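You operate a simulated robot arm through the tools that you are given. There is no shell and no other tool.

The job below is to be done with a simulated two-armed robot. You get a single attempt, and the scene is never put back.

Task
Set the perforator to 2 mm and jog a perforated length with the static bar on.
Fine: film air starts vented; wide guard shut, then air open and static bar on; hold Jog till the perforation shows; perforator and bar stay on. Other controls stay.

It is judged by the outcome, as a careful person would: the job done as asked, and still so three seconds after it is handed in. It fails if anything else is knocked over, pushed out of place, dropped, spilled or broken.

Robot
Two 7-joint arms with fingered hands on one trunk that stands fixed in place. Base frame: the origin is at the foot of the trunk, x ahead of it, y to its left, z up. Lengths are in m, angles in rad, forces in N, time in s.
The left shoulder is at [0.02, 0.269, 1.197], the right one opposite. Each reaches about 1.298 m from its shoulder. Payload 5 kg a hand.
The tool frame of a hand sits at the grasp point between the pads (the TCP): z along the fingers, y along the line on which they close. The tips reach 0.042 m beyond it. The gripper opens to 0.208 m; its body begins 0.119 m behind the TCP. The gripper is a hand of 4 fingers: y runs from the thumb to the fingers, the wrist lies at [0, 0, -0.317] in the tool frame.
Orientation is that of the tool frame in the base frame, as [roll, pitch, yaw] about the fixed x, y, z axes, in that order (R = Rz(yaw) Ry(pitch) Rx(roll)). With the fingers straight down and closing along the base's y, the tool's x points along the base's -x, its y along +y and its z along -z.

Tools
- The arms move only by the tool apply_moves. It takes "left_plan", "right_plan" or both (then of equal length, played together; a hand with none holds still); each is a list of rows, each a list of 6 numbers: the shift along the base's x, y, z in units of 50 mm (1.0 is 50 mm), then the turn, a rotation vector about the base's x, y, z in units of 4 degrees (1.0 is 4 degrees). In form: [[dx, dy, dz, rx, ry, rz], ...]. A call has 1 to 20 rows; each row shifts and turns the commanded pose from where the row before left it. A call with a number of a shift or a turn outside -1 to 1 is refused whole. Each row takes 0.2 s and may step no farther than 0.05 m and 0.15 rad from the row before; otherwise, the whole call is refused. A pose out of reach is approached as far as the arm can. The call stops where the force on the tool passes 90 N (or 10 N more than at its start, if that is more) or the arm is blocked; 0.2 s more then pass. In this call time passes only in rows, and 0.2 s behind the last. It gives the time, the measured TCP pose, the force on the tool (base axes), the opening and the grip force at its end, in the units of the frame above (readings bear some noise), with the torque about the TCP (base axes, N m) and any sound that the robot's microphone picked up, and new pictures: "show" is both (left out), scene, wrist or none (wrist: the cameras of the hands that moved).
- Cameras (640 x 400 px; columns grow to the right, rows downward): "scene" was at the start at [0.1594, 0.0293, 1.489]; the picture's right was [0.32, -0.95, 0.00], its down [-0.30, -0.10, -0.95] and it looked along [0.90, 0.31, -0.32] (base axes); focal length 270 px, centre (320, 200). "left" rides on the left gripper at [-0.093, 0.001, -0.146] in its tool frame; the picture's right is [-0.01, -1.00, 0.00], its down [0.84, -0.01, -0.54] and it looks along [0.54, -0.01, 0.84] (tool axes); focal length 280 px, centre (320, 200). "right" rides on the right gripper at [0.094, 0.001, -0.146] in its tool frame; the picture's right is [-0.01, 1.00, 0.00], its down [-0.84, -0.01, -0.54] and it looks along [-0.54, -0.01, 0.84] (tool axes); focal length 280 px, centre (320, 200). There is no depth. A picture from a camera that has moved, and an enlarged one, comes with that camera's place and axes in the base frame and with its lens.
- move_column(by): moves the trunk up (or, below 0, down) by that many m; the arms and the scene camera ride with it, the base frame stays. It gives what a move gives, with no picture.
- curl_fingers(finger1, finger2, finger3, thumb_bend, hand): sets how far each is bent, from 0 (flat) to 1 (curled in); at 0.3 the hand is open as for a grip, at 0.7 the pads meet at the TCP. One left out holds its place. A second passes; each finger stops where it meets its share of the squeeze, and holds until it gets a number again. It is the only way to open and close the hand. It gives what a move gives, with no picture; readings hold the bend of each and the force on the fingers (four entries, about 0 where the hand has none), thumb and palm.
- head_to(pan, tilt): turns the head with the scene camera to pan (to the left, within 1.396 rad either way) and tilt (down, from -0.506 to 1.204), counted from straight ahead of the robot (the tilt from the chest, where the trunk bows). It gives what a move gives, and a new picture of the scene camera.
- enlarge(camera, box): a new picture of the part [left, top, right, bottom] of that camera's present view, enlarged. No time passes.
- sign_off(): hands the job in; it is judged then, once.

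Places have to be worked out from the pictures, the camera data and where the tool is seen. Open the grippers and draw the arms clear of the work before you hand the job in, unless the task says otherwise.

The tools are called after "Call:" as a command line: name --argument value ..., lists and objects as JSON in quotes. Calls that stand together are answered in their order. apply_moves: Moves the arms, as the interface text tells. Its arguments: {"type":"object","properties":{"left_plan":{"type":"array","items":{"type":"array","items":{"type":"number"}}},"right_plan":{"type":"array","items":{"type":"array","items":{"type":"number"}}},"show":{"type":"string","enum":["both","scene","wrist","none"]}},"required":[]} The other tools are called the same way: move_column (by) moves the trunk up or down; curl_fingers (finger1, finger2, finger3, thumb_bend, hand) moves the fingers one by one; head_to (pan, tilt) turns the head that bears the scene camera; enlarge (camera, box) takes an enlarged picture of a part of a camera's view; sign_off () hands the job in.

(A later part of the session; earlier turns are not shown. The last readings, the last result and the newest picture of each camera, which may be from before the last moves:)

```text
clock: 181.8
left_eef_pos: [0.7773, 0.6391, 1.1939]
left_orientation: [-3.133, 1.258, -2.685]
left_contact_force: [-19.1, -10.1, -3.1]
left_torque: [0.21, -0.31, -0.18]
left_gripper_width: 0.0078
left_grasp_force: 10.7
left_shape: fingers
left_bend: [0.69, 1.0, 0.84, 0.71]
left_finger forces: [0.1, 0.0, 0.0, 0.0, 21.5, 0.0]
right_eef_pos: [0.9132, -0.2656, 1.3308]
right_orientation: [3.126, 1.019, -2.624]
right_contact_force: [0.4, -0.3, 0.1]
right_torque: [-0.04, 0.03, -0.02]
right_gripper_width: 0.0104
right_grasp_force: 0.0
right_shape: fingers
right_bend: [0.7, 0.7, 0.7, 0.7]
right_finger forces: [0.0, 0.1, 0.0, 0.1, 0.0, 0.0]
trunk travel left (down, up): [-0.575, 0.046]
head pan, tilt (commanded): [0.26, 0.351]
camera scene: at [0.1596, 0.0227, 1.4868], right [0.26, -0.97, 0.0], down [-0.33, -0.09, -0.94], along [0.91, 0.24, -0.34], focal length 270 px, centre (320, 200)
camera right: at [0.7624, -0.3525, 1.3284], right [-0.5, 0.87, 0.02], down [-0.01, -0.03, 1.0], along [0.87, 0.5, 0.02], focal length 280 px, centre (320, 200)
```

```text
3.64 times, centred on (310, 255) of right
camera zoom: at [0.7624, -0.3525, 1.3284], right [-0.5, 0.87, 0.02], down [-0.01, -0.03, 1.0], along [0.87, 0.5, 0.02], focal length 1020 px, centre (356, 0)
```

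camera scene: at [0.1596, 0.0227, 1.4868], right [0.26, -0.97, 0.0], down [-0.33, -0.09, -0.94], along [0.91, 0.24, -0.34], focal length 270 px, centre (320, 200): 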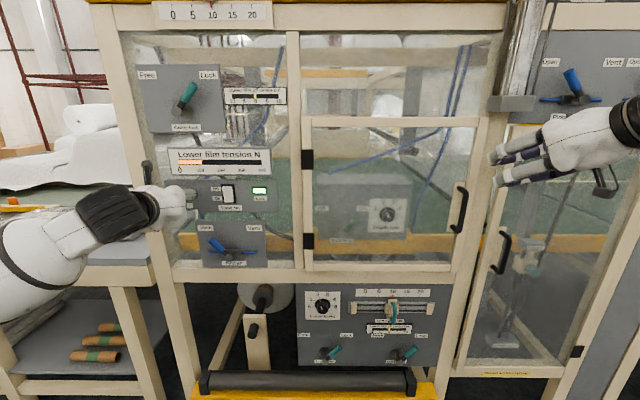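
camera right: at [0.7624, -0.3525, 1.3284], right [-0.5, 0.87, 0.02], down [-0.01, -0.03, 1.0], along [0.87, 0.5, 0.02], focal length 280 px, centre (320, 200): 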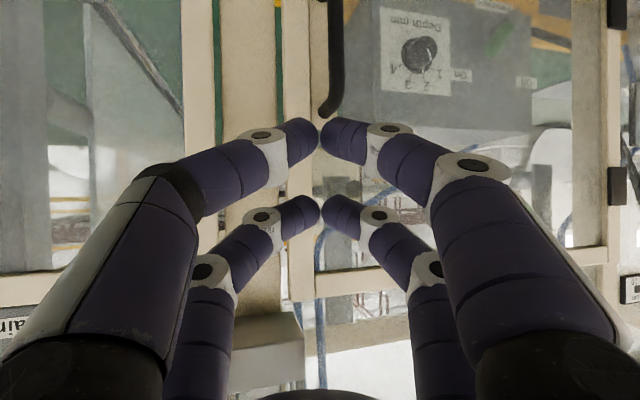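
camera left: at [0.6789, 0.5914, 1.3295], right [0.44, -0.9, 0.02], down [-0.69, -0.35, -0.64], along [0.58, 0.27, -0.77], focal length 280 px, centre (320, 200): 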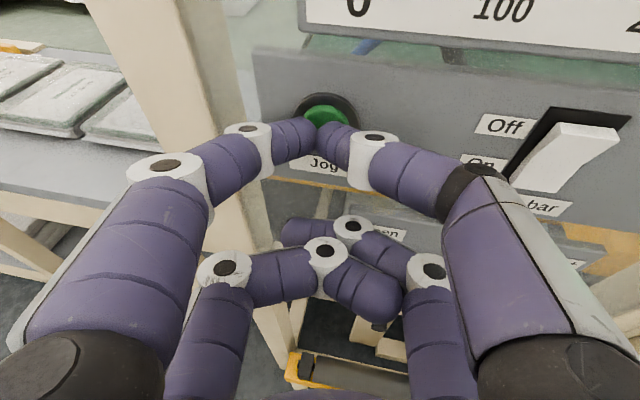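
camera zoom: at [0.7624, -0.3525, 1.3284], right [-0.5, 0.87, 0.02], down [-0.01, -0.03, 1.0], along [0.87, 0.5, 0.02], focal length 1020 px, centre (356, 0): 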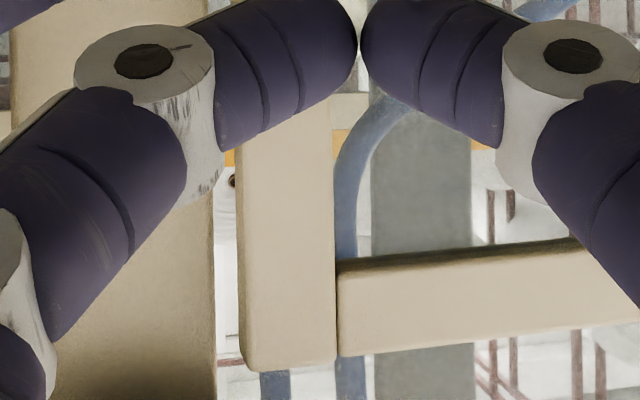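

The same small clearance gap exists on the narrow guard, so it's by design. I'll still press lightly on the stile to be certain the guard is home.

Call:
apply_moves --right_plan '[[0.6, 0.16, 0, 0, 0, 0], [0.6, 0.16, 0, 0, 0, 0], [0.12, 0.03, 0, 0, 0, 0], [0.12, 0.03, 0, 0, 0, 0], [0.12, 0.03, 0, 0, 0, 0]]' --show "none"

Call:
enlarge --camera "scene" --box '[420, 90, 560, 200]'

```text
clock: 183.0
left_eef_pos: [0.778, 0.6376, 1.1951]
left_orientation: [-3.134, 1.258, -2.687]
left_contact_force: [-16.2, -6.0, -2.2]
left_torque: [0.06, -0.27, -0.01]
left_gripper_width: 0.0074
left_grasp_force: 10.1
left_shape: fingers
left_bend: [0.69, 1.0, 0.84, 0.72]
left_finger forces: [0.0, 0.1, 0.0, 0.0, 19.6, 0.0]
right_eef_pos: [0.9885, -0.249, 1.3306]
right_orientation: [3.123, 1.019, -2.628]
right_contact_force: [-12.5, -7.9, -2.6]
right_torque: [-0.01, -0.01, -0.08]
right_gripper_width: 0.0107
right_grasp_force: 7.7
right_shape: fingers
right_bend: [0.7, 0.7, 0.71, 0.7]
right_finger forces: [0.1, 0.0, 15.7, 0.0, 0.0, 0.1]
trunk travel left (down, up): [-0.575, 0.046]
head pan, tilt (commanded): [0.26, 0.351]
```

```text
3.64 times, centred on (490, 145) of scene
camera zoom: at [0.1591, 0.0218, 1.4868], right [0.26, -0.97, 0.0], down [-0.33, -0.09, -0.94], along [0.91, 0.24, -0.34], focal length 983 px, centre (-298, 400)
```

zoom: 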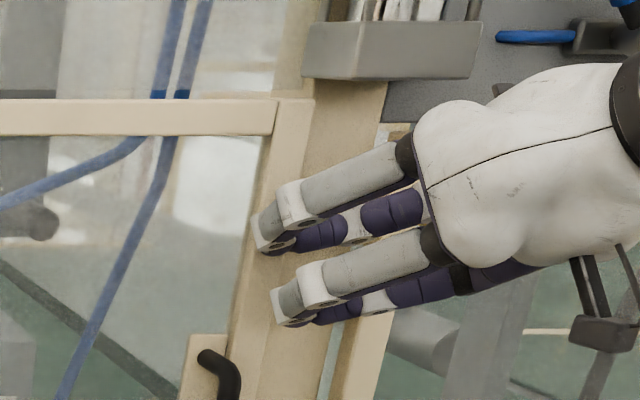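

The contact may be on the post rather than the stile. I'll back off a little, shift 2.5 cm left, and press again on the stile itself.

Call:
apply_moves --right_plan '[[-0.29, -0.077, 0, 0, 0, 0], [-0.13, 0.483, 0, 0, 0, 0], [0.24, 0.064, 0, 0, 0, 0], [0.19, 0.051, 0, 0, 0, 0], [0.12, 0.03, 0, 0, 0, 0]]' --show "none"

Call:
enlarge --camera "scene" --box '[420, 90, 560, 200]'

```text
clock: 184.2
left_eef_pos: [0.7766, 0.6342, 1.1975]
left_orientation: [-3.132, 1.262, -2.688]
left_contact_force: [-9.4, -2.0, 0.0]
left_torque: [0.05, -0.25, 0.06]
left_gripper_width: 0.008
left_grasp_force: 5.9
left_shape: fingers
left_bend: [0.69, 1.0, 0.84, 0.72]
left_finger forces: [0.0, 0.0, 0.0, 0.0, 11.4, 0.0]
right_eef_pos: [0.9917, -0.2257, 1.3321]
right_orientation: [3.126, 1.017, -2.627]
right_contact_force: [-67.8, -24.1, -16.8]
right_torque: [-0.12, -0.23, 1.46]
right_gripper_width: 0.0107
right_grasp_force: 39.0
right_shape: fingers
right_bend: [0.7, 0.75, 0.74, 0.7]
right_finger forces: [0.0, 55.4, 23.6, 0.1, 0.0, 0.1]
trunk travel left (down, up): [-0.575, 0.046]
head pan, tilt (commanded): [0.26, 0.351]
```

```text
3.64 times, centred on (490, 145) of scene
camera zoom: at [0.1558, 0.0204, 1.4872], right [0.25, -0.97, 0.0], down [-0.33, -0.09, -0.94], along [0.91, 0.24, -0.34], focal length 983 px, centre (-298, 400)
```

zoom: 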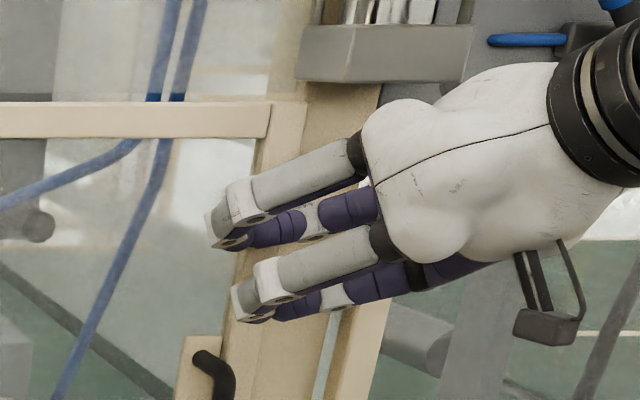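

The guard doesn't move under a firm push – it is fully shut. I'll back both hands off (releasing Jog), clear the right arm to the side, and use the left camera for a close look under the perforator.

Call:
apply_moves --left_plan '[[-0.39, -0.103, 0, 0, 0, 0], [-0.77, -0.206, 0, 0, 0, 0], [-0.77, -0.206, 0, 0, 0, 0], [0, 0, 0, 0, 0, 0], [0, 0, 0, 0, 0, 0], [0, 0, 0, 0, 0, 0], [0, 0, 0, 0, 0, 0], [0, 0, 0, 0, 0, 0], [0, 0, 0, 0, 0, 0], [0, 0, 0, 0, 0, 0], [0, 0, 0, 0, 0, 0]]' --right_plan '[[-0.39, -0.103, 0, 0, 0, 0], [-0.77, -0.206, 0, 0, 0, 0], [-0.77, -0.206, 0, 0, 0, 0], [-0.6, -0.7, 0, 0, 0, 0], [-0.6, -0.7, 0, 0, 0, 0], [-0.4, -0.8, 0, 0, 0, 0], [-0.2, -0.9, 0, 0, 0, 0], [0, -0.95, 0, 0, 0, 0], [0, -0.95, 0, 0, 0, 0], [0, -0.95, 0, 0, 0, 0], [0, 0, 0, 0, 0, 0]]' --show "scene"

Call:
enlarge --camera "left" --box '[220, 20, 600, 240]'

```text
clock: 186.6
left_eef_pos: [0.6837, 0.6143, 1.1904]
left_orientation: [-3.132, 1.258, -2.684]
left_contact_force: [-0.7, 0.5, -0.8]
left_torque: [-0.01, -0.03, -0.1]
left_gripper_width: 0.0107
left_grasp_force: 0.0
left_shape: fingers
left_bend: [0.7, 1.0, 0.84, 0.7]
left_finger forces: [0.1, 0.0, 0.0, 0.0, 0.0, 0.1]
right_eef_pos: [0.8124, -0.5369, 1.3287]
right_orientation: [3.125, 1.019, -2.624]
right_contact_force: [-0.5, 0.7, 0.7]
right_torque: [-0.07, 0.06, -0.1]
right_gripper_width: 0.0106
right_grasp_force: 0.1
right_shape: fingers
right_bend: [0.7, 0.7, 0.7, 0.7]
right_finger forces: [0.0, 0.0, 0.0, 0.1, 0.0, 0.1]
trunk travel left (down, up): [-0.575, 0.046]
head pan, tilt (commanded): [0.26, 0.351]
camera scene: at [0.1611, 0.0241, 1.4866], right [0.26, -0.97, 0.0], down [-0.33, -0.09, -0.94], along [0.91, 0.24, -0.34], focal length 270 px, centre (320, 200)
```

scene: 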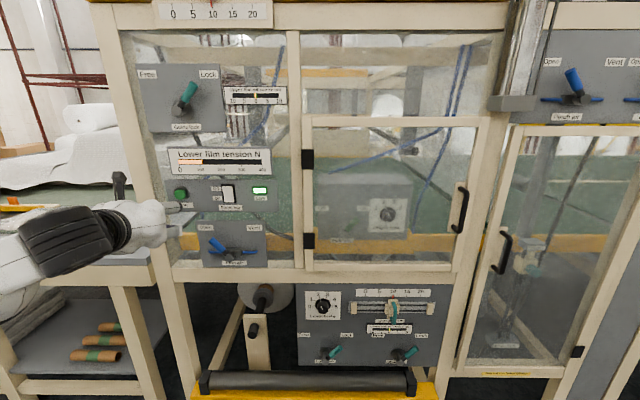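

```text
1.68 times, centred on (410, 130) of left
camera zoom: at [0.5836, 0.5684, 1.3249], right [0.44, -0.9, 0.02], down [-0.69, -0.35, -0.63], along [0.58, 0.27, -0.77], focal length 472 px, centre (168, 318)
```

zoom: 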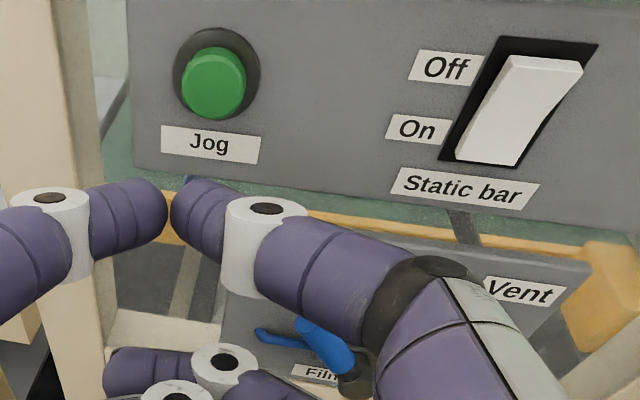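

Jog is released, the rocker is at On and Film air at Open. I'll slide the left hand across to in front of the wide guard so its downward-looking camera can peer under the perforator.

Call:
apply_moves --left_plan '[[0.2, -0.93, 0, 0, 0, -0.23], [0.24, -0.918, 0, 0, 0, -0.23], [0.24, -0.918, 0, 0, 0, -0.23], [0.24, -0.918, 0, 0, 0, -0.23], [0.24, -0.918, 0, 0, 0, -0.23], [0.24, -0.918, 0, 0, 0, -0.23], [0.24, -0.918, 0, 0, 0, -0.23], [0.24, -0.918, 0, 0, 0, -0.23], [0.24, -0.918, 0, 0, 0, -0.23], [0.24, -0.918, 0, 0, 0, -0.23], [0.24, -0.918, 0, 0, 0, -0.23], [0.24, -0.918, 0, 0, 0, -0.23]]' --show "both"

```text
clock: 189.2
left_eef_pos: [0.8242, 0.0594, 1.1886]
left_orientation: [-3.138, 1.257, -2.881]
left_contact_force: [0.0, 0.6, 0.5]
left_torque: [0.04, -0.01, 0.11]
left_gripper_width: 0.0108
left_grasp_force: 0.0
left_shape: fingers
left_bend: [0.7, 1.0, 0.84, 0.7]
left_finger forces: [0.0, 0.1, 0.0, 0.1, 0.0, 0.0]
right_eef_pos: [0.8106, -0.5409, 1.3269]
right_orientation: [3.123, 1.02, -2.63]
right_contact_force: [-0.4, -1.2, -0.7]
right_torque: [0.1, -0.06, 0.12]
right_gripper_width: 0.0107
right_grasp_force: 0.1
right_shape: fingers
right_bend: [0.7, 0.7, 0.7, 0.7]
right_finger forces: [0.0, 0.0, 0.1, 0.0, 0.1, 0.0]
trunk travel left (down, up): [-0.575, 0.046]
head pan, tilt (commanded): [0.26, 0.351]
camera scene: at [0.1612, 0.022, 1.4866], right [0.26, -0.97, 0.0], down [-0.33, -0.09, -0.94], along [0.91, 0.24, -0.34], focal length 270 px, centre (320, 200)
camera left: at [0.7158, 0.035, 1.3231], right [0.26, -0.97, 0.02], down [-0.74, -0.21, -0.64], along [0.62, 0.15, -0.77], focal length 280 px, centre (320, 200)
```

scene: 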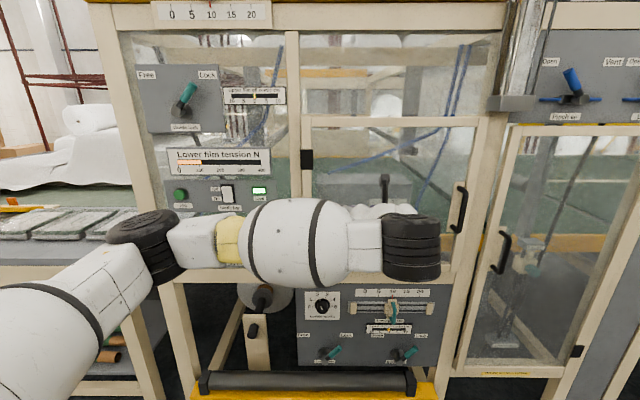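
left: 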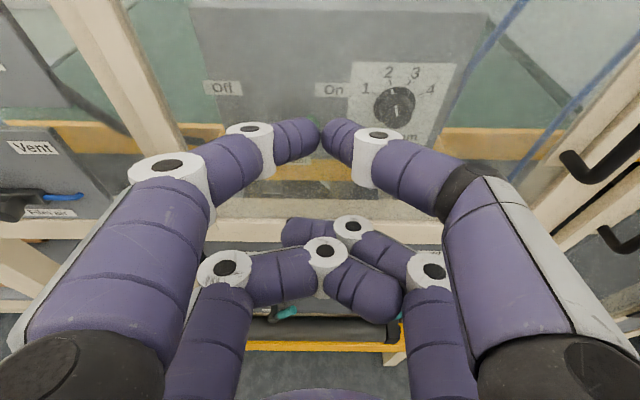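

I'll open the left fingers so the view between them is clear, then zoom on the strip.

Call:
curl_fingers --hand "left" --finger1 0.3 --finger2 0.3 --finger3 0.3 --thumb_bend 0.3

Call:
enlarge --camera "left" --box '[160, 110, 480, 250]'

Call:
enlarge --camera "left" --box '[200, 150, 320, 220]'

Call:
enlarge --camera "left" --box '[310, 150, 430, 220]'

```text
clock: 190.2
left_eef_pos: [0.8236, 0.0626, 1.1893]
left_orientation: [-3.132, 1.257, -2.877]
left_contact_force: [0.0, -0.7, 0.3]
left_torque: [0.04, 0.02, 0.0]
left_gripper_width: 0.2181
left_grasp_force: 0.0
left_shape: fingers
left_bend: [0.3, 0.3, 0.3, 0.3]
left_finger forces: [0.1, 0.0, 0.1, 0.0, 0.0, 0.0]
right_eef_pos: [0.8116, -0.5375, 1.3293]
right_orientation: [3.125, 1.019, -2.626]
right_contact_force: [-0.8, 0.0, -0.1]
right_torque: [0.01, 0.01, -0.01]
right_gripper_width: 0.0107
right_grasp_force: 0.1
right_shape: fingers
right_bend: [0.7, 0.7, 0.7, 0.7]
right_finger forces: [0.0, 0.0, 0.0, 0.1, 0.0, 0.0]
trunk travel left (down, up): [-0.575, 0.046]
head pan, tilt (commanded): [0.26, 0.351]
```

```text
2.00 times, centred on (320, 180) of left
camera zoom: at [0.7158, 0.0368, 1.3231], right [0.26, -0.97, 0.02], down [-0.74, -0.21, -0.64], along [0.62, 0.15, -0.77], focal length 561 px, centre (320, 240)
```

zoom: 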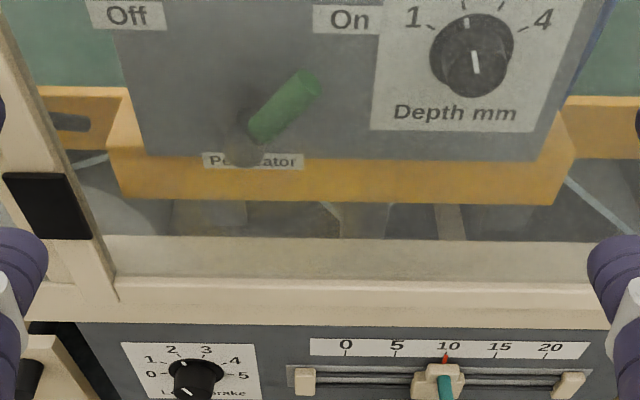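

```text
5.33 times, centred on (260, 185) of left
camera zoom: at [0.7158, 0.0368, 1.3231], right [0.26, -0.97, 0.02], down [-0.74, -0.21, -0.64], along [0.62, 0.15, -0.77], focal length 1495 px, centre (640, 280)
```

zoom: 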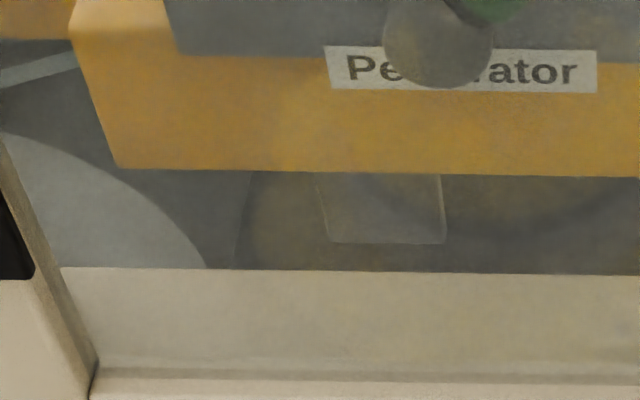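

```text
5.33 times, centred on (370, 185) of left
camera zoom: at [0.7158, 0.0368, 1.3231], right [0.26, -0.97, 0.02], down [-0.74, -0.21, -0.64], along [0.62, 0.15, -0.77], focal length 1495 px, centre (53, 280)
```

zoom: 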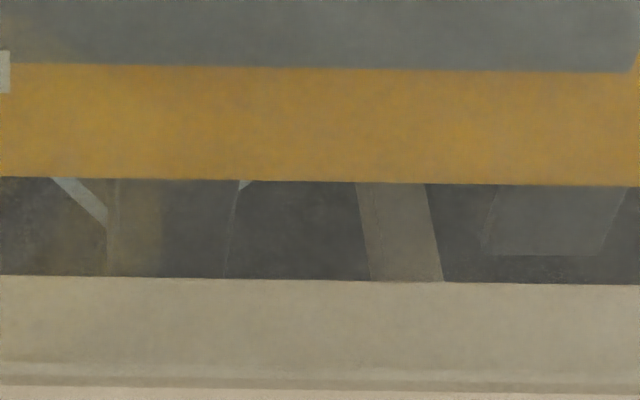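

From here the slanted film band right of the yellow base is visible closer. I'll zoom on it and the other bands.

Call:
enlarge --camera "left" --box '[430, 160, 490, 205]'

Call:
enlarge --camera "left" --box '[310, 175, 350, 200]'

Call:
enlarge --camera "left" --box '[190, 145, 230, 180]'

```text
8.89 times, centred on (460, 182) of left
camera zoom: at [0.7158, 0.0368, 1.3231], right [0.26, -0.97, 0.02], down [-0.74, -0.21, -0.64], along [0.62, 0.15, -0.77], focal length 2492 px, centre (-924, 356)
```

zoom: 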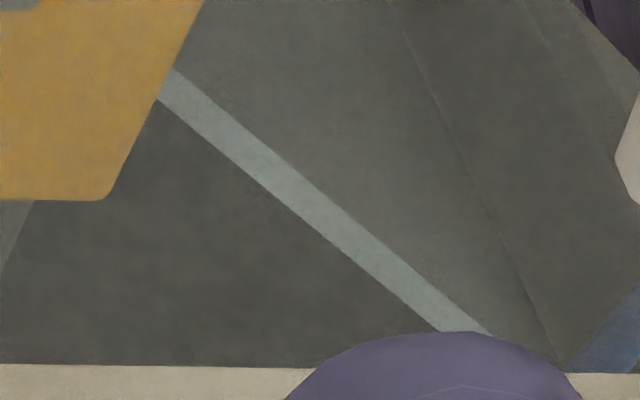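

```text
16.00 times, centred on (330, 188) of left
camera zoom: at [0.7158, 0.0368, 1.3231], right [0.26, -0.97, 0.02], down [-0.74, -0.21, -0.64], along [0.62, 0.15, -0.77], focal length 4486 px, centre (160, 400)
```

zoom: 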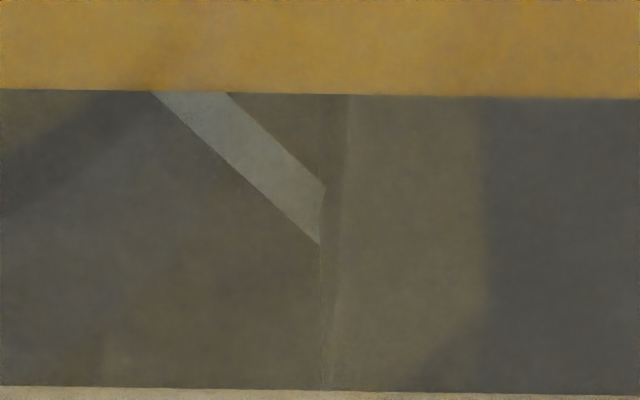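

```text
11.43 times, centred on (210, 162) of left
camera zoom: at [0.7158, 0.0368, 1.3231], right [0.26, -0.97, 0.02], down [-0.74, -0.21, -0.64], along [0.62, 0.15, -0.77], focal length 3204 px, centre (1577, 629)
```

zoom: 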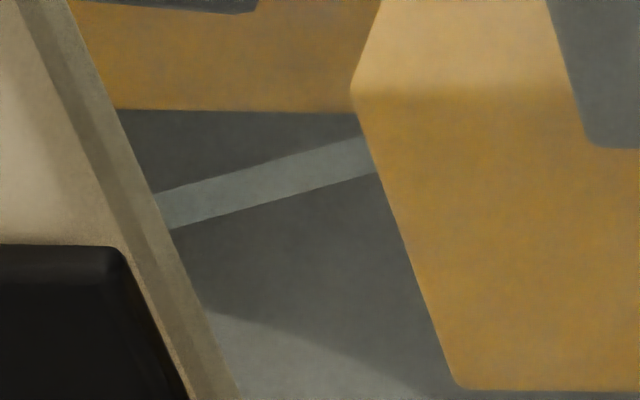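

The film band right after the perforator is plain. I'll clear both arms to the sides and scan every window tile by tile for a perforation line somewhere I haven't thought of.

Call:
apply_moves --left_plan '[[-0.6, 0.6, 0.1, 0, 0, 0], [-0.5, 0.8, 0.1, 0, 0, 0], [-0.24, 0.918, 0.1, 0, 0, 0], [-0.24, 0.918, 0.1, 0, 0, 0], [-0.24, 0.918, 0, 0, 0, 0], [-0.24, 0.918, 0, 0, 0, 0], [-0.24, 0.918, 0, 0, 0, 0], [-0.24, 0.918, 0, 0, 0, 0], [-0.24, 0.918, 0, 0, 0, 0], [-0.24, 0.918, 0, 0, 0, 0], [-0.24, 0.918, 0, 0, 0, 0], [-0.24, 0.918, 0, 0, 0, 0], [-0.24, 0.918, 0, 0, 0, 0], [-0.24, 0.918, 0, 0, 0, 0]]' --right_plan '[[-0.7, -0.3, 0, 0, 0, 0], [-0.7, -0.3, 0, 0, 0, 0], [-0.7, -0.3, 0, 0, 0, 0], [-0.3, -0.8, 0, 0, 0, 0], [0, -0.9, 0, 0, 0, 0], [0, 0, 0, 0, 0, 0], [0, 0, 0, 0, 0, 0], [0, 0, 0, 0, 0, 0], [0, 0, 0, 0, 0, 0], [0, 0, 0, 0, 0, 0], [0, 0, 0, 0, 0, 0], [0, 0, 0, 0, 0, 0], [0, 0, 0, 0, 0, 0], [0, 0, 0, 0, 0, 0]]' --show "scene"

Call:
enlarge --camera "scene" --box '[480, 120, 640, 240]'

Call:
enlarge --camera "scene" --box '[460, 230, 620, 380]'

Call:
enlarge --camera "scene" --box '[120, 120, 300, 280]'

Call:
enlarge --camera "scene" --box '[290, 30, 510, 180]'

```text
clock: 193.2
left_eef_pos: [0.6263, 0.6812, 1.2116]
left_orientation: [-3.133, 1.257, -2.88]
left_contact_force: [-0.4, -0.3, -0.8]
left_torque: [-0.01, -0.07, -0.01]
left_gripper_width: 0.2186
left_grasp_force: 0.1
left_shape: fingers
left_bend: [0.3, 0.3, 0.3, 0.3]
left_finger forces: [0.1, 0.0, 0.0, 0.1, 0.1, 0.0]
right_eef_pos: [0.6897, -0.6707, 1.3322]
right_orientation: [3.126, 1.019, -2.626]
right_contact_force: [-1.0, -0.2, 1.2]
right_torque: [-0.03, 0.0, -0.04]
right_gripper_width: 0.0107
right_grasp_force: 0.0
right_shape: fingers
right_bend: [0.7, 0.7, 0.7, 0.7]
right_finger forces: [0.0, 0.0, 0.0, 0.0, 0.0, 0.0]
trunk travel left (down, up): [-0.575, 0.046]
head pan, tilt (commanded): [0.26, 0.351]
camera scene: at [0.1606, 0.0233, 1.4868], right [0.26, -0.97, 0.0], down [-0.33, -0.09, -0.94], along [0.91, 0.24, -0.34], focal length 270 px, centre (320, 200)
```

scene: 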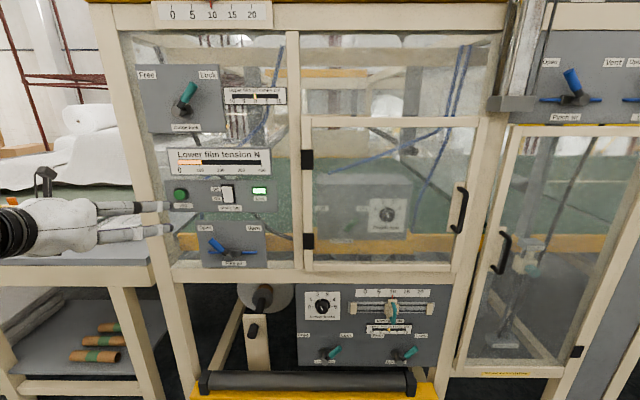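

```text
3.33 times, centred on (560, 180) of scene
camera zoom: at [0.1606, 0.0233, 1.4868], right [0.26, -0.97, 0.0], down [-0.33, -0.09, -0.94], along [0.91, 0.24, -0.34], focal length 902 px, centre (-480, 267)
```

zoom: 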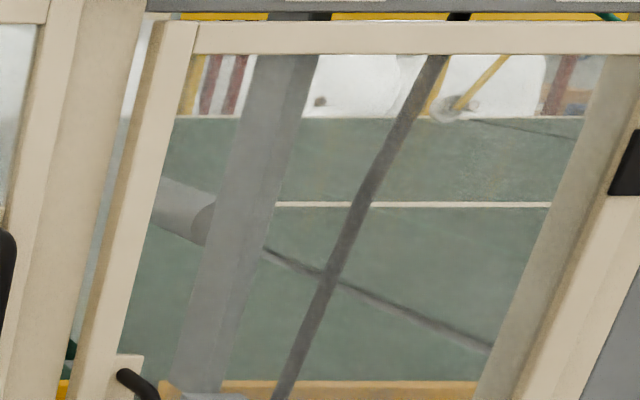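

```text
2.67 times, centred on (540, 305) of scene
camera zoom: at [0.1606, 0.0233, 1.4868], right [0.26, -0.97, 0.0], down [-0.33, -0.09, -0.94], along [0.91, 0.24, -0.34], focal length 721 px, centre (-267, -80)
```

zoom: 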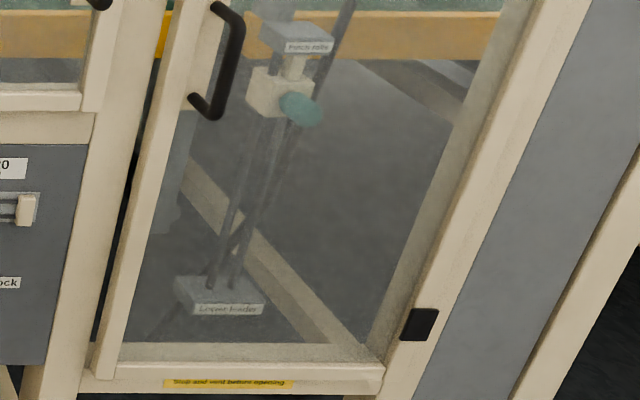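

```text
2.50 times, centred on (210, 200) of scene
camera zoom: at [0.1606, 0.0233, 1.4868], right [0.26, -0.97, 0.0], down [-0.33, -0.09, -0.94], along [0.91, 0.24, -0.34], focal length 676 px, centre (595, 200)
```

zoom: 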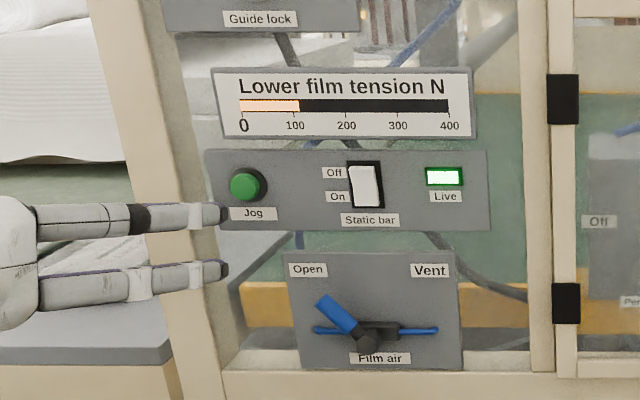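

```text
2.67 times, centred on (400, 105) of scene
camera zoom: at [0.1606, 0.0233, 1.4868], right [0.26, -0.97, 0.0], down [-0.33, -0.09, -0.94], along [0.91, 0.24, -0.34], focal length 721 px, centre (107, 453)
```

zoom: 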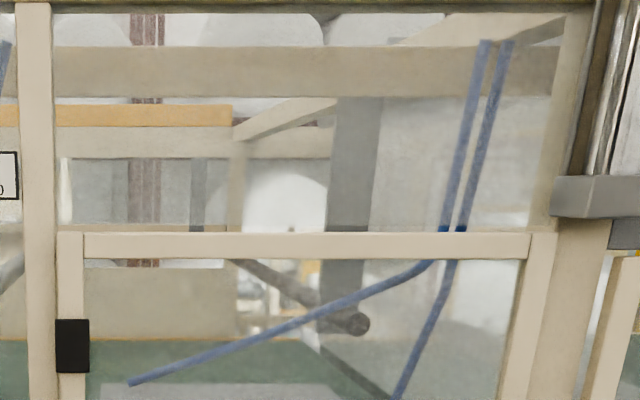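

I'll do a careful motion test: baseline close-up of the roll hub while released, then press Jog and take several close-ups in quick succession.

Call:
enlarge --camera "scene" --box '[248, 280, 284, 310]'

Call:
curl_fingers --hand "left" --finger1 0.7 --finger2 1.0 --finger3 0.84 --thumb_bend 0.7

Call:
apply_moves --left_plan '[[0.1, -0.38, -0.1, 0, 0, 0.7], [0.1, -0.38, -0.1, 0, 0, 0.7], [0.1, -0.38, -0.1, 0, 0, 0.7], [0.1, -0.38, -0.06, 0, 0, 0.7]]' --show "wrist"

```text
13.33 times, centred on (266, 295) of scene
camera zoom: at [0.1606, 0.0233, 1.4868], right [0.26, -0.97, 0.0], down [-0.33, -0.09, -0.94], along [0.91, 0.24, -0.34], focal length 3606 px, centre (1040, -1067)
```

zoom: 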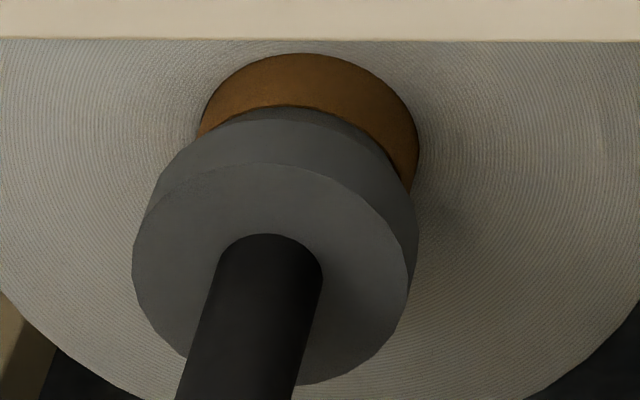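

```text
clock: 194.2
left_eef_pos: [0.6256, 0.6822, 1.2123]
left_orientation: [-3.134, 1.258, -2.879]
left_contact_force: [-0.1, 0.1, 1.1]
left_torque: [0.01, 0.03, 0.01]
left_gripper_width: 0.0111
left_grasp_force: 0.1
left_shape: fingers
left_bend: [0.7, 0.71, 0.71, 0.7]
left_finger forces: [0.1, 0.0, 0.0, 0.0, 0.0, 0.0]
right_eef_pos: [0.6901, -0.6706, 1.3323]
right_orientation: [3.124, 1.02, -2.63]
right_contact_force: [-0.8, -1.1, -0.6]
right_torque: [-0.01, 0.01, 0.01]
right_gripper_width: 0.011
right_grasp_force: 0.0
right_shape: fingers
right_bend: [0.7, 0.7, 0.7, 0.7]
right_finger forces: [0.1, 0.0, 0.0, 0.1, 0.0, 0.0]
trunk travel left (down, up): [-0.575, 0.046]
head pan, tilt (commanded): [0.26, 0.351]
```

```text
clock: 195.2
left_eef_pos: [0.6443, 0.608, 1.1954]
left_orientation: [-3.131, 1.257, -2.683]
left_contact_force: [-0.5, 1.1, -0.7]
left_torque: [-0.05, 0.02, -0.04]
left_gripper_width: 0.0107
left_grasp_force: 0.1
left_shape: fingers
left_bend: [0.7, 0.71, 0.71, 0.7]
left_finger forces: [0.0, 0.1, 0.0, 0.1, 0.1, 0.1]
right_eef_pos: [0.6927, -0.6706, 1.3308]
right_orientation: [3.123, 1.017, -2.629]
right_contact_force: [2.0, 0.6, -0.8]
right_torque: [0.07, 0.01, 0.11]
right_gripper_width: 0.0105
right_grasp_force: 0.0
right_shape: fingers
right_bend: [0.7, 0.7, 0.7, 0.7]
right_finger forces: [0.0, 0.1, 0.0, 0.0, 0.0, 0.1]
trunk travel left (down, up): [-0.575, 0.046]
head pan, tilt (commanded): [0.26, 0.351]
camera left: at [0.5444, 0.5609, 1.3292], right [0.44, -0.9, 0.02], down [-0.69, -0.35, -0.64], along [0.58, 0.27, -0.77], focal length 280 px, centre (320, 200)
```

left: 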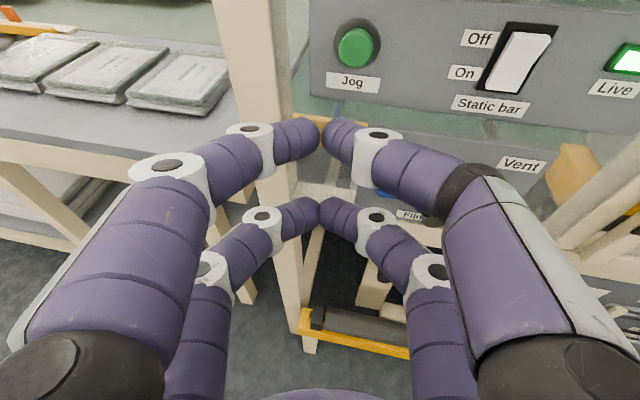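

The lower pair didn't tuck but stays behind the upper pair, which is fine. I'll approach the Jog button again along the same line as before.

Call:
apply_moves --left_plan '[[0.784, 0.163, 0, 0, 0, 0], [0.784, 0.163, 0, 0, 0, 0], [0.7, 0.15, 0, 0, 0, 0]]' --show "wrist"

Call:
apply_moves --left_plan '[[0.15, 0.04, 0, 0, 0, 0], [0.15, 0.04, 0, 0, 0, 0]]' --show "none"

Call:
enlarge --camera "scene" --box '[248, 280, 284, 310]'

Call:
apply_moves --left_plan '[[0.04, 0.01, 0, 0, 0, 0]]' --show "none"

Call:
enlarge --camera "scene" --box '[248, 280, 284, 310]'

Call:
apply_moves --left_plan '[[0, 0, 0, 0, 0, 0]]' --show "none"

Call:
enlarge --camera "scene" --box '[248, 280, 284, 310]'

```text
clock: 196.0
left_eef_pos: [0.7591, 0.6289, 1.1966]
left_orientation: [-3.137, 1.257, -2.686]
left_contact_force: [-1.1, -0.2, -0.2]
left_torque: [-0.03, 0.01, -0.03]
left_gripper_width: 0.011
left_grasp_force: 0.0
left_shape: fingers
left_bend: [0.7, 0.71, 0.71, 0.7]
left_finger forces: [0.0, 0.0, 0.0, 0.0, 0.0, 0.1]
right_eef_pos: [0.6925, -0.6702, 1.3316]
right_orientation: [3.122, 1.015, -2.629]
right_contact_force: [-0.5, 0.7, -0.5]
right_torque: [0.02, 0.02, 0.02]
right_gripper_width: 0.0105
right_grasp_force: 0.0
right_shape: fingers
right_bend: [0.7, 0.7, 0.7, 0.7]
right_finger forces: [0.0, 0.0, 0.1, 0.0, 0.1, 0.0]
trunk travel left (down, up): [-0.575, 0.046]
head pan, tilt (commanded): [0.26, 0.351]
camera left: at [0.658, 0.5825, 1.33], right [0.44, -0.9, 0.02], down [-0.69, -0.35, -0.63], along [0.58, 0.27, -0.77], focal length 280 px, centre (320, 200)
```

left: 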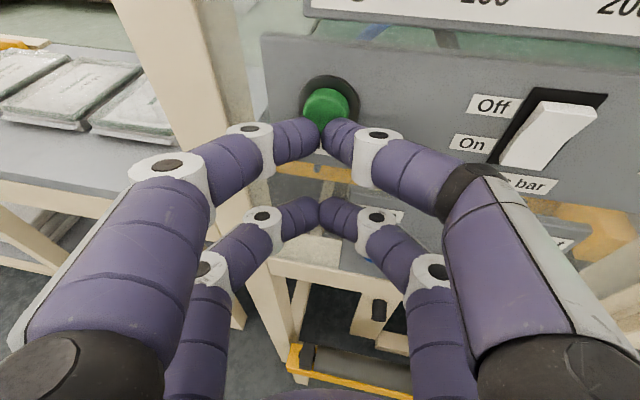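

```text
clock: 196.6
left_eef_pos: [0.7736, 0.6329, 1.1972]
left_orientation: [-3.132, 1.259, -2.685]
left_contact_force: [-4.1, -3.9, 2.2]
left_torque: [0.1, -0.22, -0.18]
left_gripper_width: 0.0103
left_grasp_force: 3.5
left_shape: fingers
left_bend: [0.7, 0.71, 0.71, 0.7]
left_finger forces: [0.0, 0.0, 0.0, 0.0, 6.6, 0.0]
right_eef_pos: [0.6897, -0.6698, 1.3323]
right_orientation: [3.125, 1.02, -2.629]
right_contact_force: [0.4, 0.7, 0.0]
right_torque: [0.0, 0.04, 0.0]
right_gripper_width: 0.0106
right_grasp_force: 0.1
right_shape: fingers
right_bend: [0.7, 0.7, 0.7, 0.7]
right_finger forces: [0.0, 0.1, 0.0, 0.0, 0.0, 0.0]
trunk travel left (down, up): [-0.575, 0.046]
head pan, tilt (commanded): [0.26, 0.351]
heard: click
```

```text
13.33 times, centred on (266, 295) of scene
camera zoom: at [0.161, 0.0228, 1.4867], right [0.26, -0.97, 0.0], down [-0.33, -0.09, -0.94], along [0.91, 0.24, -0.34], focal length 3606 px, centre (1040, -1067)
```

zoom: 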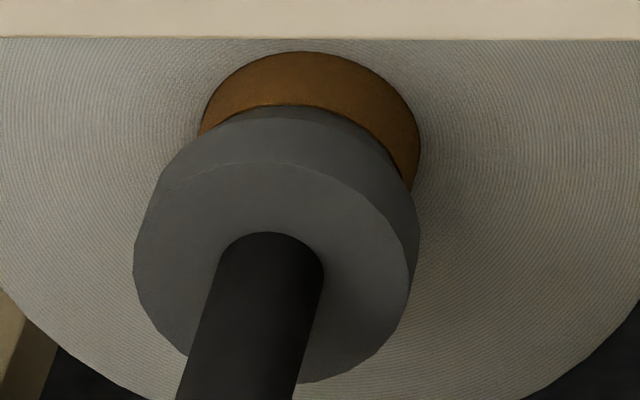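

```text
clock: 197.0
left_eef_pos: [0.774, 0.6323, 1.1977]
left_orientation: [-3.134, 1.259, -2.684]
left_contact_force: [-10.1, -9.4, 2.8]
left_torque: [0.18, -0.36, -0.41]
left_gripper_width: 0.0105
left_grasp_force: 7.1
left_shape: fingers
left_bend: [0.7, 0.71, 0.71, 0.7]
left_finger forces: [0.0, 0.0, 0.0, 0.0, 14.5, 0.1]
right_eef_pos: [0.6883, -0.6703, 1.3332]
right_orientation: [3.126, 1.02, -2.629]
right_contact_force: [-0.4, 0.9, 0.7]
right_torque: [0.02, 0.0, 0.03]
right_gripper_width: 0.0105
right_grasp_force: 0.2
right_shape: fingers
right_bend: [0.7, 0.7, 0.7, 0.7]
right_finger forces: [0.0, 0.0, 0.0, 0.0, 0.1, 0.0]
trunk travel left (down, up): [-0.575, 0.046]
head pan, tilt (commanded): [0.26, 0.351]
```

```text
13.33 times, centred on (266, 295) of scene
camera zoom: at [0.1603, 0.0221, 1.4868], right [0.26, -0.97, 0.0], down [-0.33, -0.09, -0.94], along [0.91, 0.24, -0.34], focal length 3606 px, centre (1040, -1067)
```

zoom: 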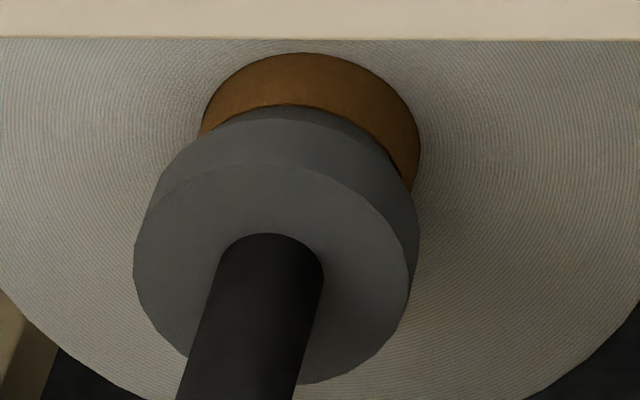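

```text
clock: 197.4
left_eef_pos: [0.7738, 0.6327, 1.1974]
left_orientation: [-3.134, 1.257, -2.685]
left_contact_force: [-11.2, -11.3, 4.1]
left_torque: [0.22, -0.4, -0.47]
left_gripper_width: 0.0108
left_grasp_force: 8.4
left_shape: fingers
left_bend: [0.7, 0.71, 0.71, 0.7]
left_finger forces: [0.0, 0.0, 0.0, 0.0, 15.7, 0.0]
right_eef_pos: [0.6897, -0.6701, 1.3325]
right_orientation: [3.124, 1.018, -2.628]
right_contact_force: [-0.5, 1.0, -0.2]
right_torque: [0.03, -0.02, 0.0]
right_gripper_width: 0.0107
right_grasp_force: 0.0
right_shape: fingers
right_bend: [0.7, 0.7, 0.7, 0.7]
right_finger forces: [0.0, 0.0, 0.0, 0.0, 0.0, 0.0]
trunk travel left (down, up): [-0.575, 0.046]
head pan, tilt (commanded): [0.26, 0.351]
```

```text
13.33 times, centred on (266, 295) of scene
camera zoom: at [0.1601, 0.022, 1.4868], right [0.26, -0.97, 0.0], down [-0.33, -0.09, -0.94], along [0.91, 0.24, -0.34], focal length 3606 px, centre (1040, -1067)
```

zoom: 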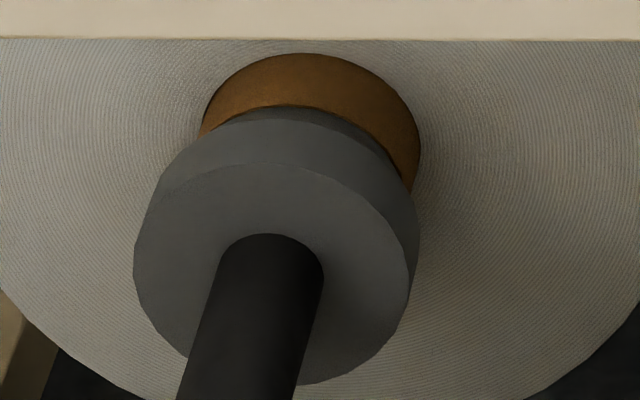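

The roll shows no visible turning either way (it may simply not be animated). I'll keep Jog pressed while the right camera watches the lower-film bands in the narrow window, checking periodically.

Call:
apply_moves --right_plan '[[0.535, -0.168, -0.371, 0, 0, 1], [0.535, -0.168, -0.371, 0, 0, 1], [0.535, -0.168, -0.371, 0, 0, 1], [0.535, -0.168, -0.371, 0, 0, 1], [0.535, -0.168, -0.371, 0, 0, 1], [0.535, -0.168, -0.371, 0, 0, 1], [0.535, -0.168, -0.371, 0, 0, 1], [0, 0, 0, 0, 0, 0], [0, 0, 0, 0, 0, 0], [0, 0, 0, 0, 0, 0], [0, 0, 0, 0, 0, 0], [0, 0, 0, 0, 0, 0], [0, 0, 0, 0, 0, 0], [0, 0, 0, 0, 0, 0], [0, 0, 0, 0, 0, 0], [0, 0, 0, 0, 0, 0], [0, 0, 0, 0, 0, 0], [0, 0, 0, 0, 0, 0], [0, 0, 0, 0, 0, 0], [0, 0, 0, 0, 0, 0]]' --show "none"

Call:
enlarge --camera "right" --box '[120, 0, 360, 160]'

Call:
apply_moves --left_plan '[[0.03, 0.0, 0, 0, 0, 0], [0, 0, 0, 0, 0, 0], [0, 0, 0, 0, 0, 0], [0, 0, 0, 0, 0, 0], [0, 0, 0, 0, 0, 0], [0, 0, 0, 0, 0, 0], [0, 0, 0, 0, 0, 0], [0, 0, 0, 0, 0, 0], [0, 0, 0, 0, 0, 0], [0, 0, 0, 0, 0, 0], [0, 0, 0, 0, 0, 0], [0, 0, 0, 0, 0, 0], [0, 0, 0, 0, 0, 0], [0, 0, 0, 0, 0, 0], [0, 0, 0, 0, 0, 0], [0, 0, 0, 0, 0, 0], [0, 0, 0, 0, 0, 0], [0, 0, 0, 0, 0, 0], [0, 0, 0, 0, 0, 0], [0, 0, 0, 0, 0, 0]]' --show "none"

Call:
enlarge --camera "right" --box '[120, 0, 360, 160]'

```text
clock: 201.6
left_eef_pos: [0.7748, 0.634, 1.197]
left_orientation: [-3.133, 1.258, -2.685]
left_contact_force: [-10.2, -11.8, 4.3]
left_torque: [0.24, -0.47, -0.49]
left_gripper_width: 0.0114
left_grasp_force: 8.5
left_shape: fingers
left_bend: [0.7, 0.71, 0.71, 0.7]
left_finger forces: [0.1, 0.0, 0.0, 0.0, 16.8, 0.0]
right_eef_pos: [0.8763, -0.7355, 1.2042]
right_orientation: [3.125, 1.019, -2.137]
right_contact_force: [-0.7, 0.4, 0.1]
right_torque: [-0.03, 0.01, -0.01]
right_gripper_width: 0.0106
right_grasp_force: 0.1
right_shape: fingers
right_bend: [0.7, 0.7, 0.7, 0.7]
right_finger forces: [0.1, 0.0, 0.0, 0.1, 0.0, 0.0]
trunk travel left (down, up): [-0.575, 0.046]
head pan, tilt (commanded): [0.26, 0.351]
```

```text
2.50 times, centred on (240, 80) of right
camera zoom: at [0.785, -0.8827, 1.2003], right [-0.85, 0.53, 0.02], down [0.01, -0.03, 1.0], along [0.53, 0.85, 0.02], focal length 701 px, centre (520, 500)
```

zoom: 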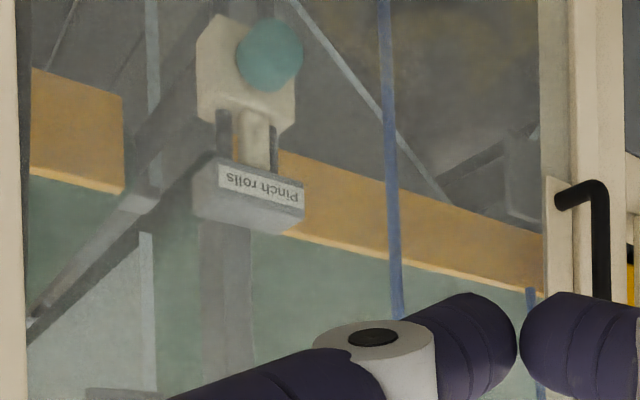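

```text
clock: 205.8
left_eef_pos: [0.7767, 0.6336, 1.1974]
left_orientation: [-3.132, 1.259, -2.684]
left_contact_force: [-14.8, -14.4, 7.1]
left_torque: [0.28, -0.6, -0.58]
left_gripper_width: 0.0103
left_grasp_force: 10.7
left_shape: fingers
left_bend: [0.7, 0.71, 0.71, 0.7]
left_finger forces: [0.0, 0.0, 0.1, 0.1, 21.6, 0.0]
right_eef_pos: [0.8767, -0.7344, 1.2046]
right_orientation: [3.123, 1.021, -2.138]
right_contact_force: [0.3, 0.7, 0.4]
right_torque: [-0.02, -0.01, 0.02]
right_gripper_width: 0.0109
right_grasp_force: 0.1
right_shape: fingers
right_bend: [0.7, 0.7, 0.7, 0.7]
right_finger forces: [0.1, 0.0, 0.0, 0.1, 0.1, 0.0]
trunk travel left (down, up): [-0.575, 0.046]
head pan, tilt (commanded): [0.26, 0.351]
```

```text
2.50 times, centred on (240, 80) of right
camera zoom: at [0.7847, -0.8829, 1.2003], right [-0.85, 0.53, 0.02], down [0.01, -0.03, 1.0], along [0.53, 0.85, 0.02], focal length 701 px, centre (520, 500)
```

zoom: 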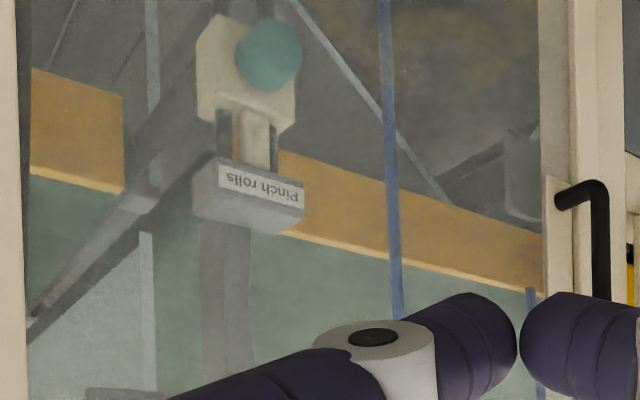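

The bands still look plain. As a last check I'll lower the right camera and look steeply left through the narrow guard glass at the film loops directly beneath the perforator, with Jog still held.

Call:
apply_moves --right_plan '[[0, 0, -0.91, 0, 0, 0.38], [0, 0, -0.91, 0, 0, 0.38], [0, 0, -0.91, 0, 0, 0.38], [0, 0, -0.91, 0, 0, 0.38], [0, 0, -0.91, 0, 0, 0.38], [0, 0, -0.91, 0, 0, 0.38], [0, 0, -0.91, 0, 0, 0.38], [0, 0, -0.91, 0, 0, 0.38], [0.415, 0.6, 0, 0, 0, 0], [0.415, 0.6, 0, 0, 0, 0], [0.415, 0.6, 0, 0, 0, 0]]' --show "wrist"

Call:
enlarge --camera "right" --box '[200, 0, 420, 150]'

Call:
enlarge --camera "right" --box '[200, 100, 420, 250]'

```text
clock: 208.2
left_eef_pos: [0.7759, 0.6348, 1.1959]
left_orientation: [-3.132, 1.26, -2.683]
left_contact_force: [-8.6, -9.9, 2.5]
left_torque: [0.14, -0.34, -0.46]
left_gripper_width: 0.0122
left_grasp_force: 7.7
left_shape: fingers
left_bend: [0.7, 0.71, 0.71, 0.7]
left_finger forces: [0.0, 0.0, 0.0, 0.1, 15.7, 0.0]
right_eef_pos: [0.9182, -0.6213, 0.844]
right_orientation: [3.122, 1.022, -1.925]
right_contact_force: [-0.4, -0.5, -0.2]
right_torque: [0.01, -0.03, 0.01]
right_gripper_width: 0.0107
right_grasp_force: 0.0
right_shape: fingers
right_bend: [0.7, 0.7, 0.7, 0.7]
right_finger forces: [0.1, 0.0, 0.0, 0.0, 0.1, 0.1]
right hand out of reach, approached as far as the arm can: row 6, 7, 8
trunk travel left (down, up): [-0.575, 0.046]
head pan, tilt (commanded): [0.26, 0.351]
camera right: at [0.8586, -0.7858, 0.841], right [-0.94, 0.34, 0.02], down [0.01, -0.02, 1.0], along [0.34, 0.94, 0.02], focal length 280 px, centre (320, 200)
```

right: 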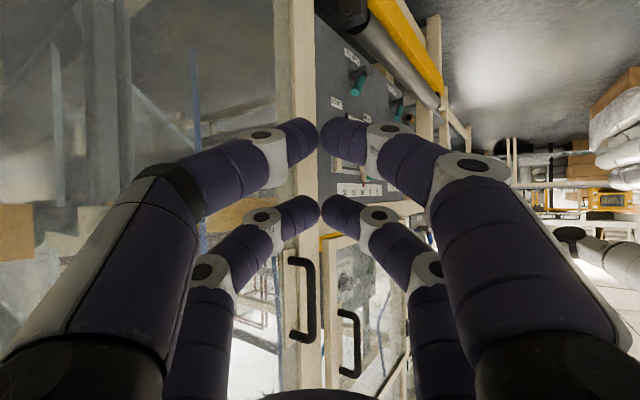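

```text
2.67 times, centred on (310, 75) of right
camera zoom: at [0.8586, -0.7858, 0.841], right [-0.94, 0.34, 0.02], down [0.01, -0.02, 1.0], along [0.34, 0.94, 0.02], focal length 748 px, centre (347, 533)
```

zoom: 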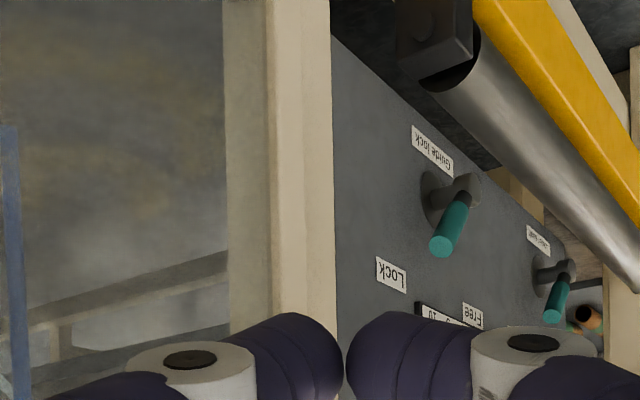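

```text
2.67 times, centred on (310, 175) of right
camera zoom: at [0.8586, -0.7858, 0.841], right [-0.94, 0.34, 0.02], down [0.01, -0.02, 1.0], along [0.34, 0.94, 0.02], focal length 748 px, centre (347, 267)
```

zoom: 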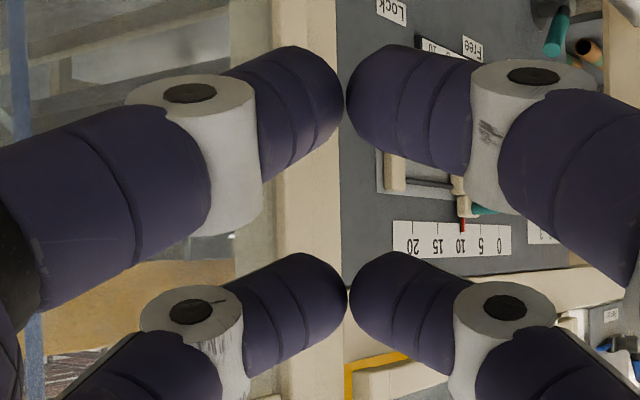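

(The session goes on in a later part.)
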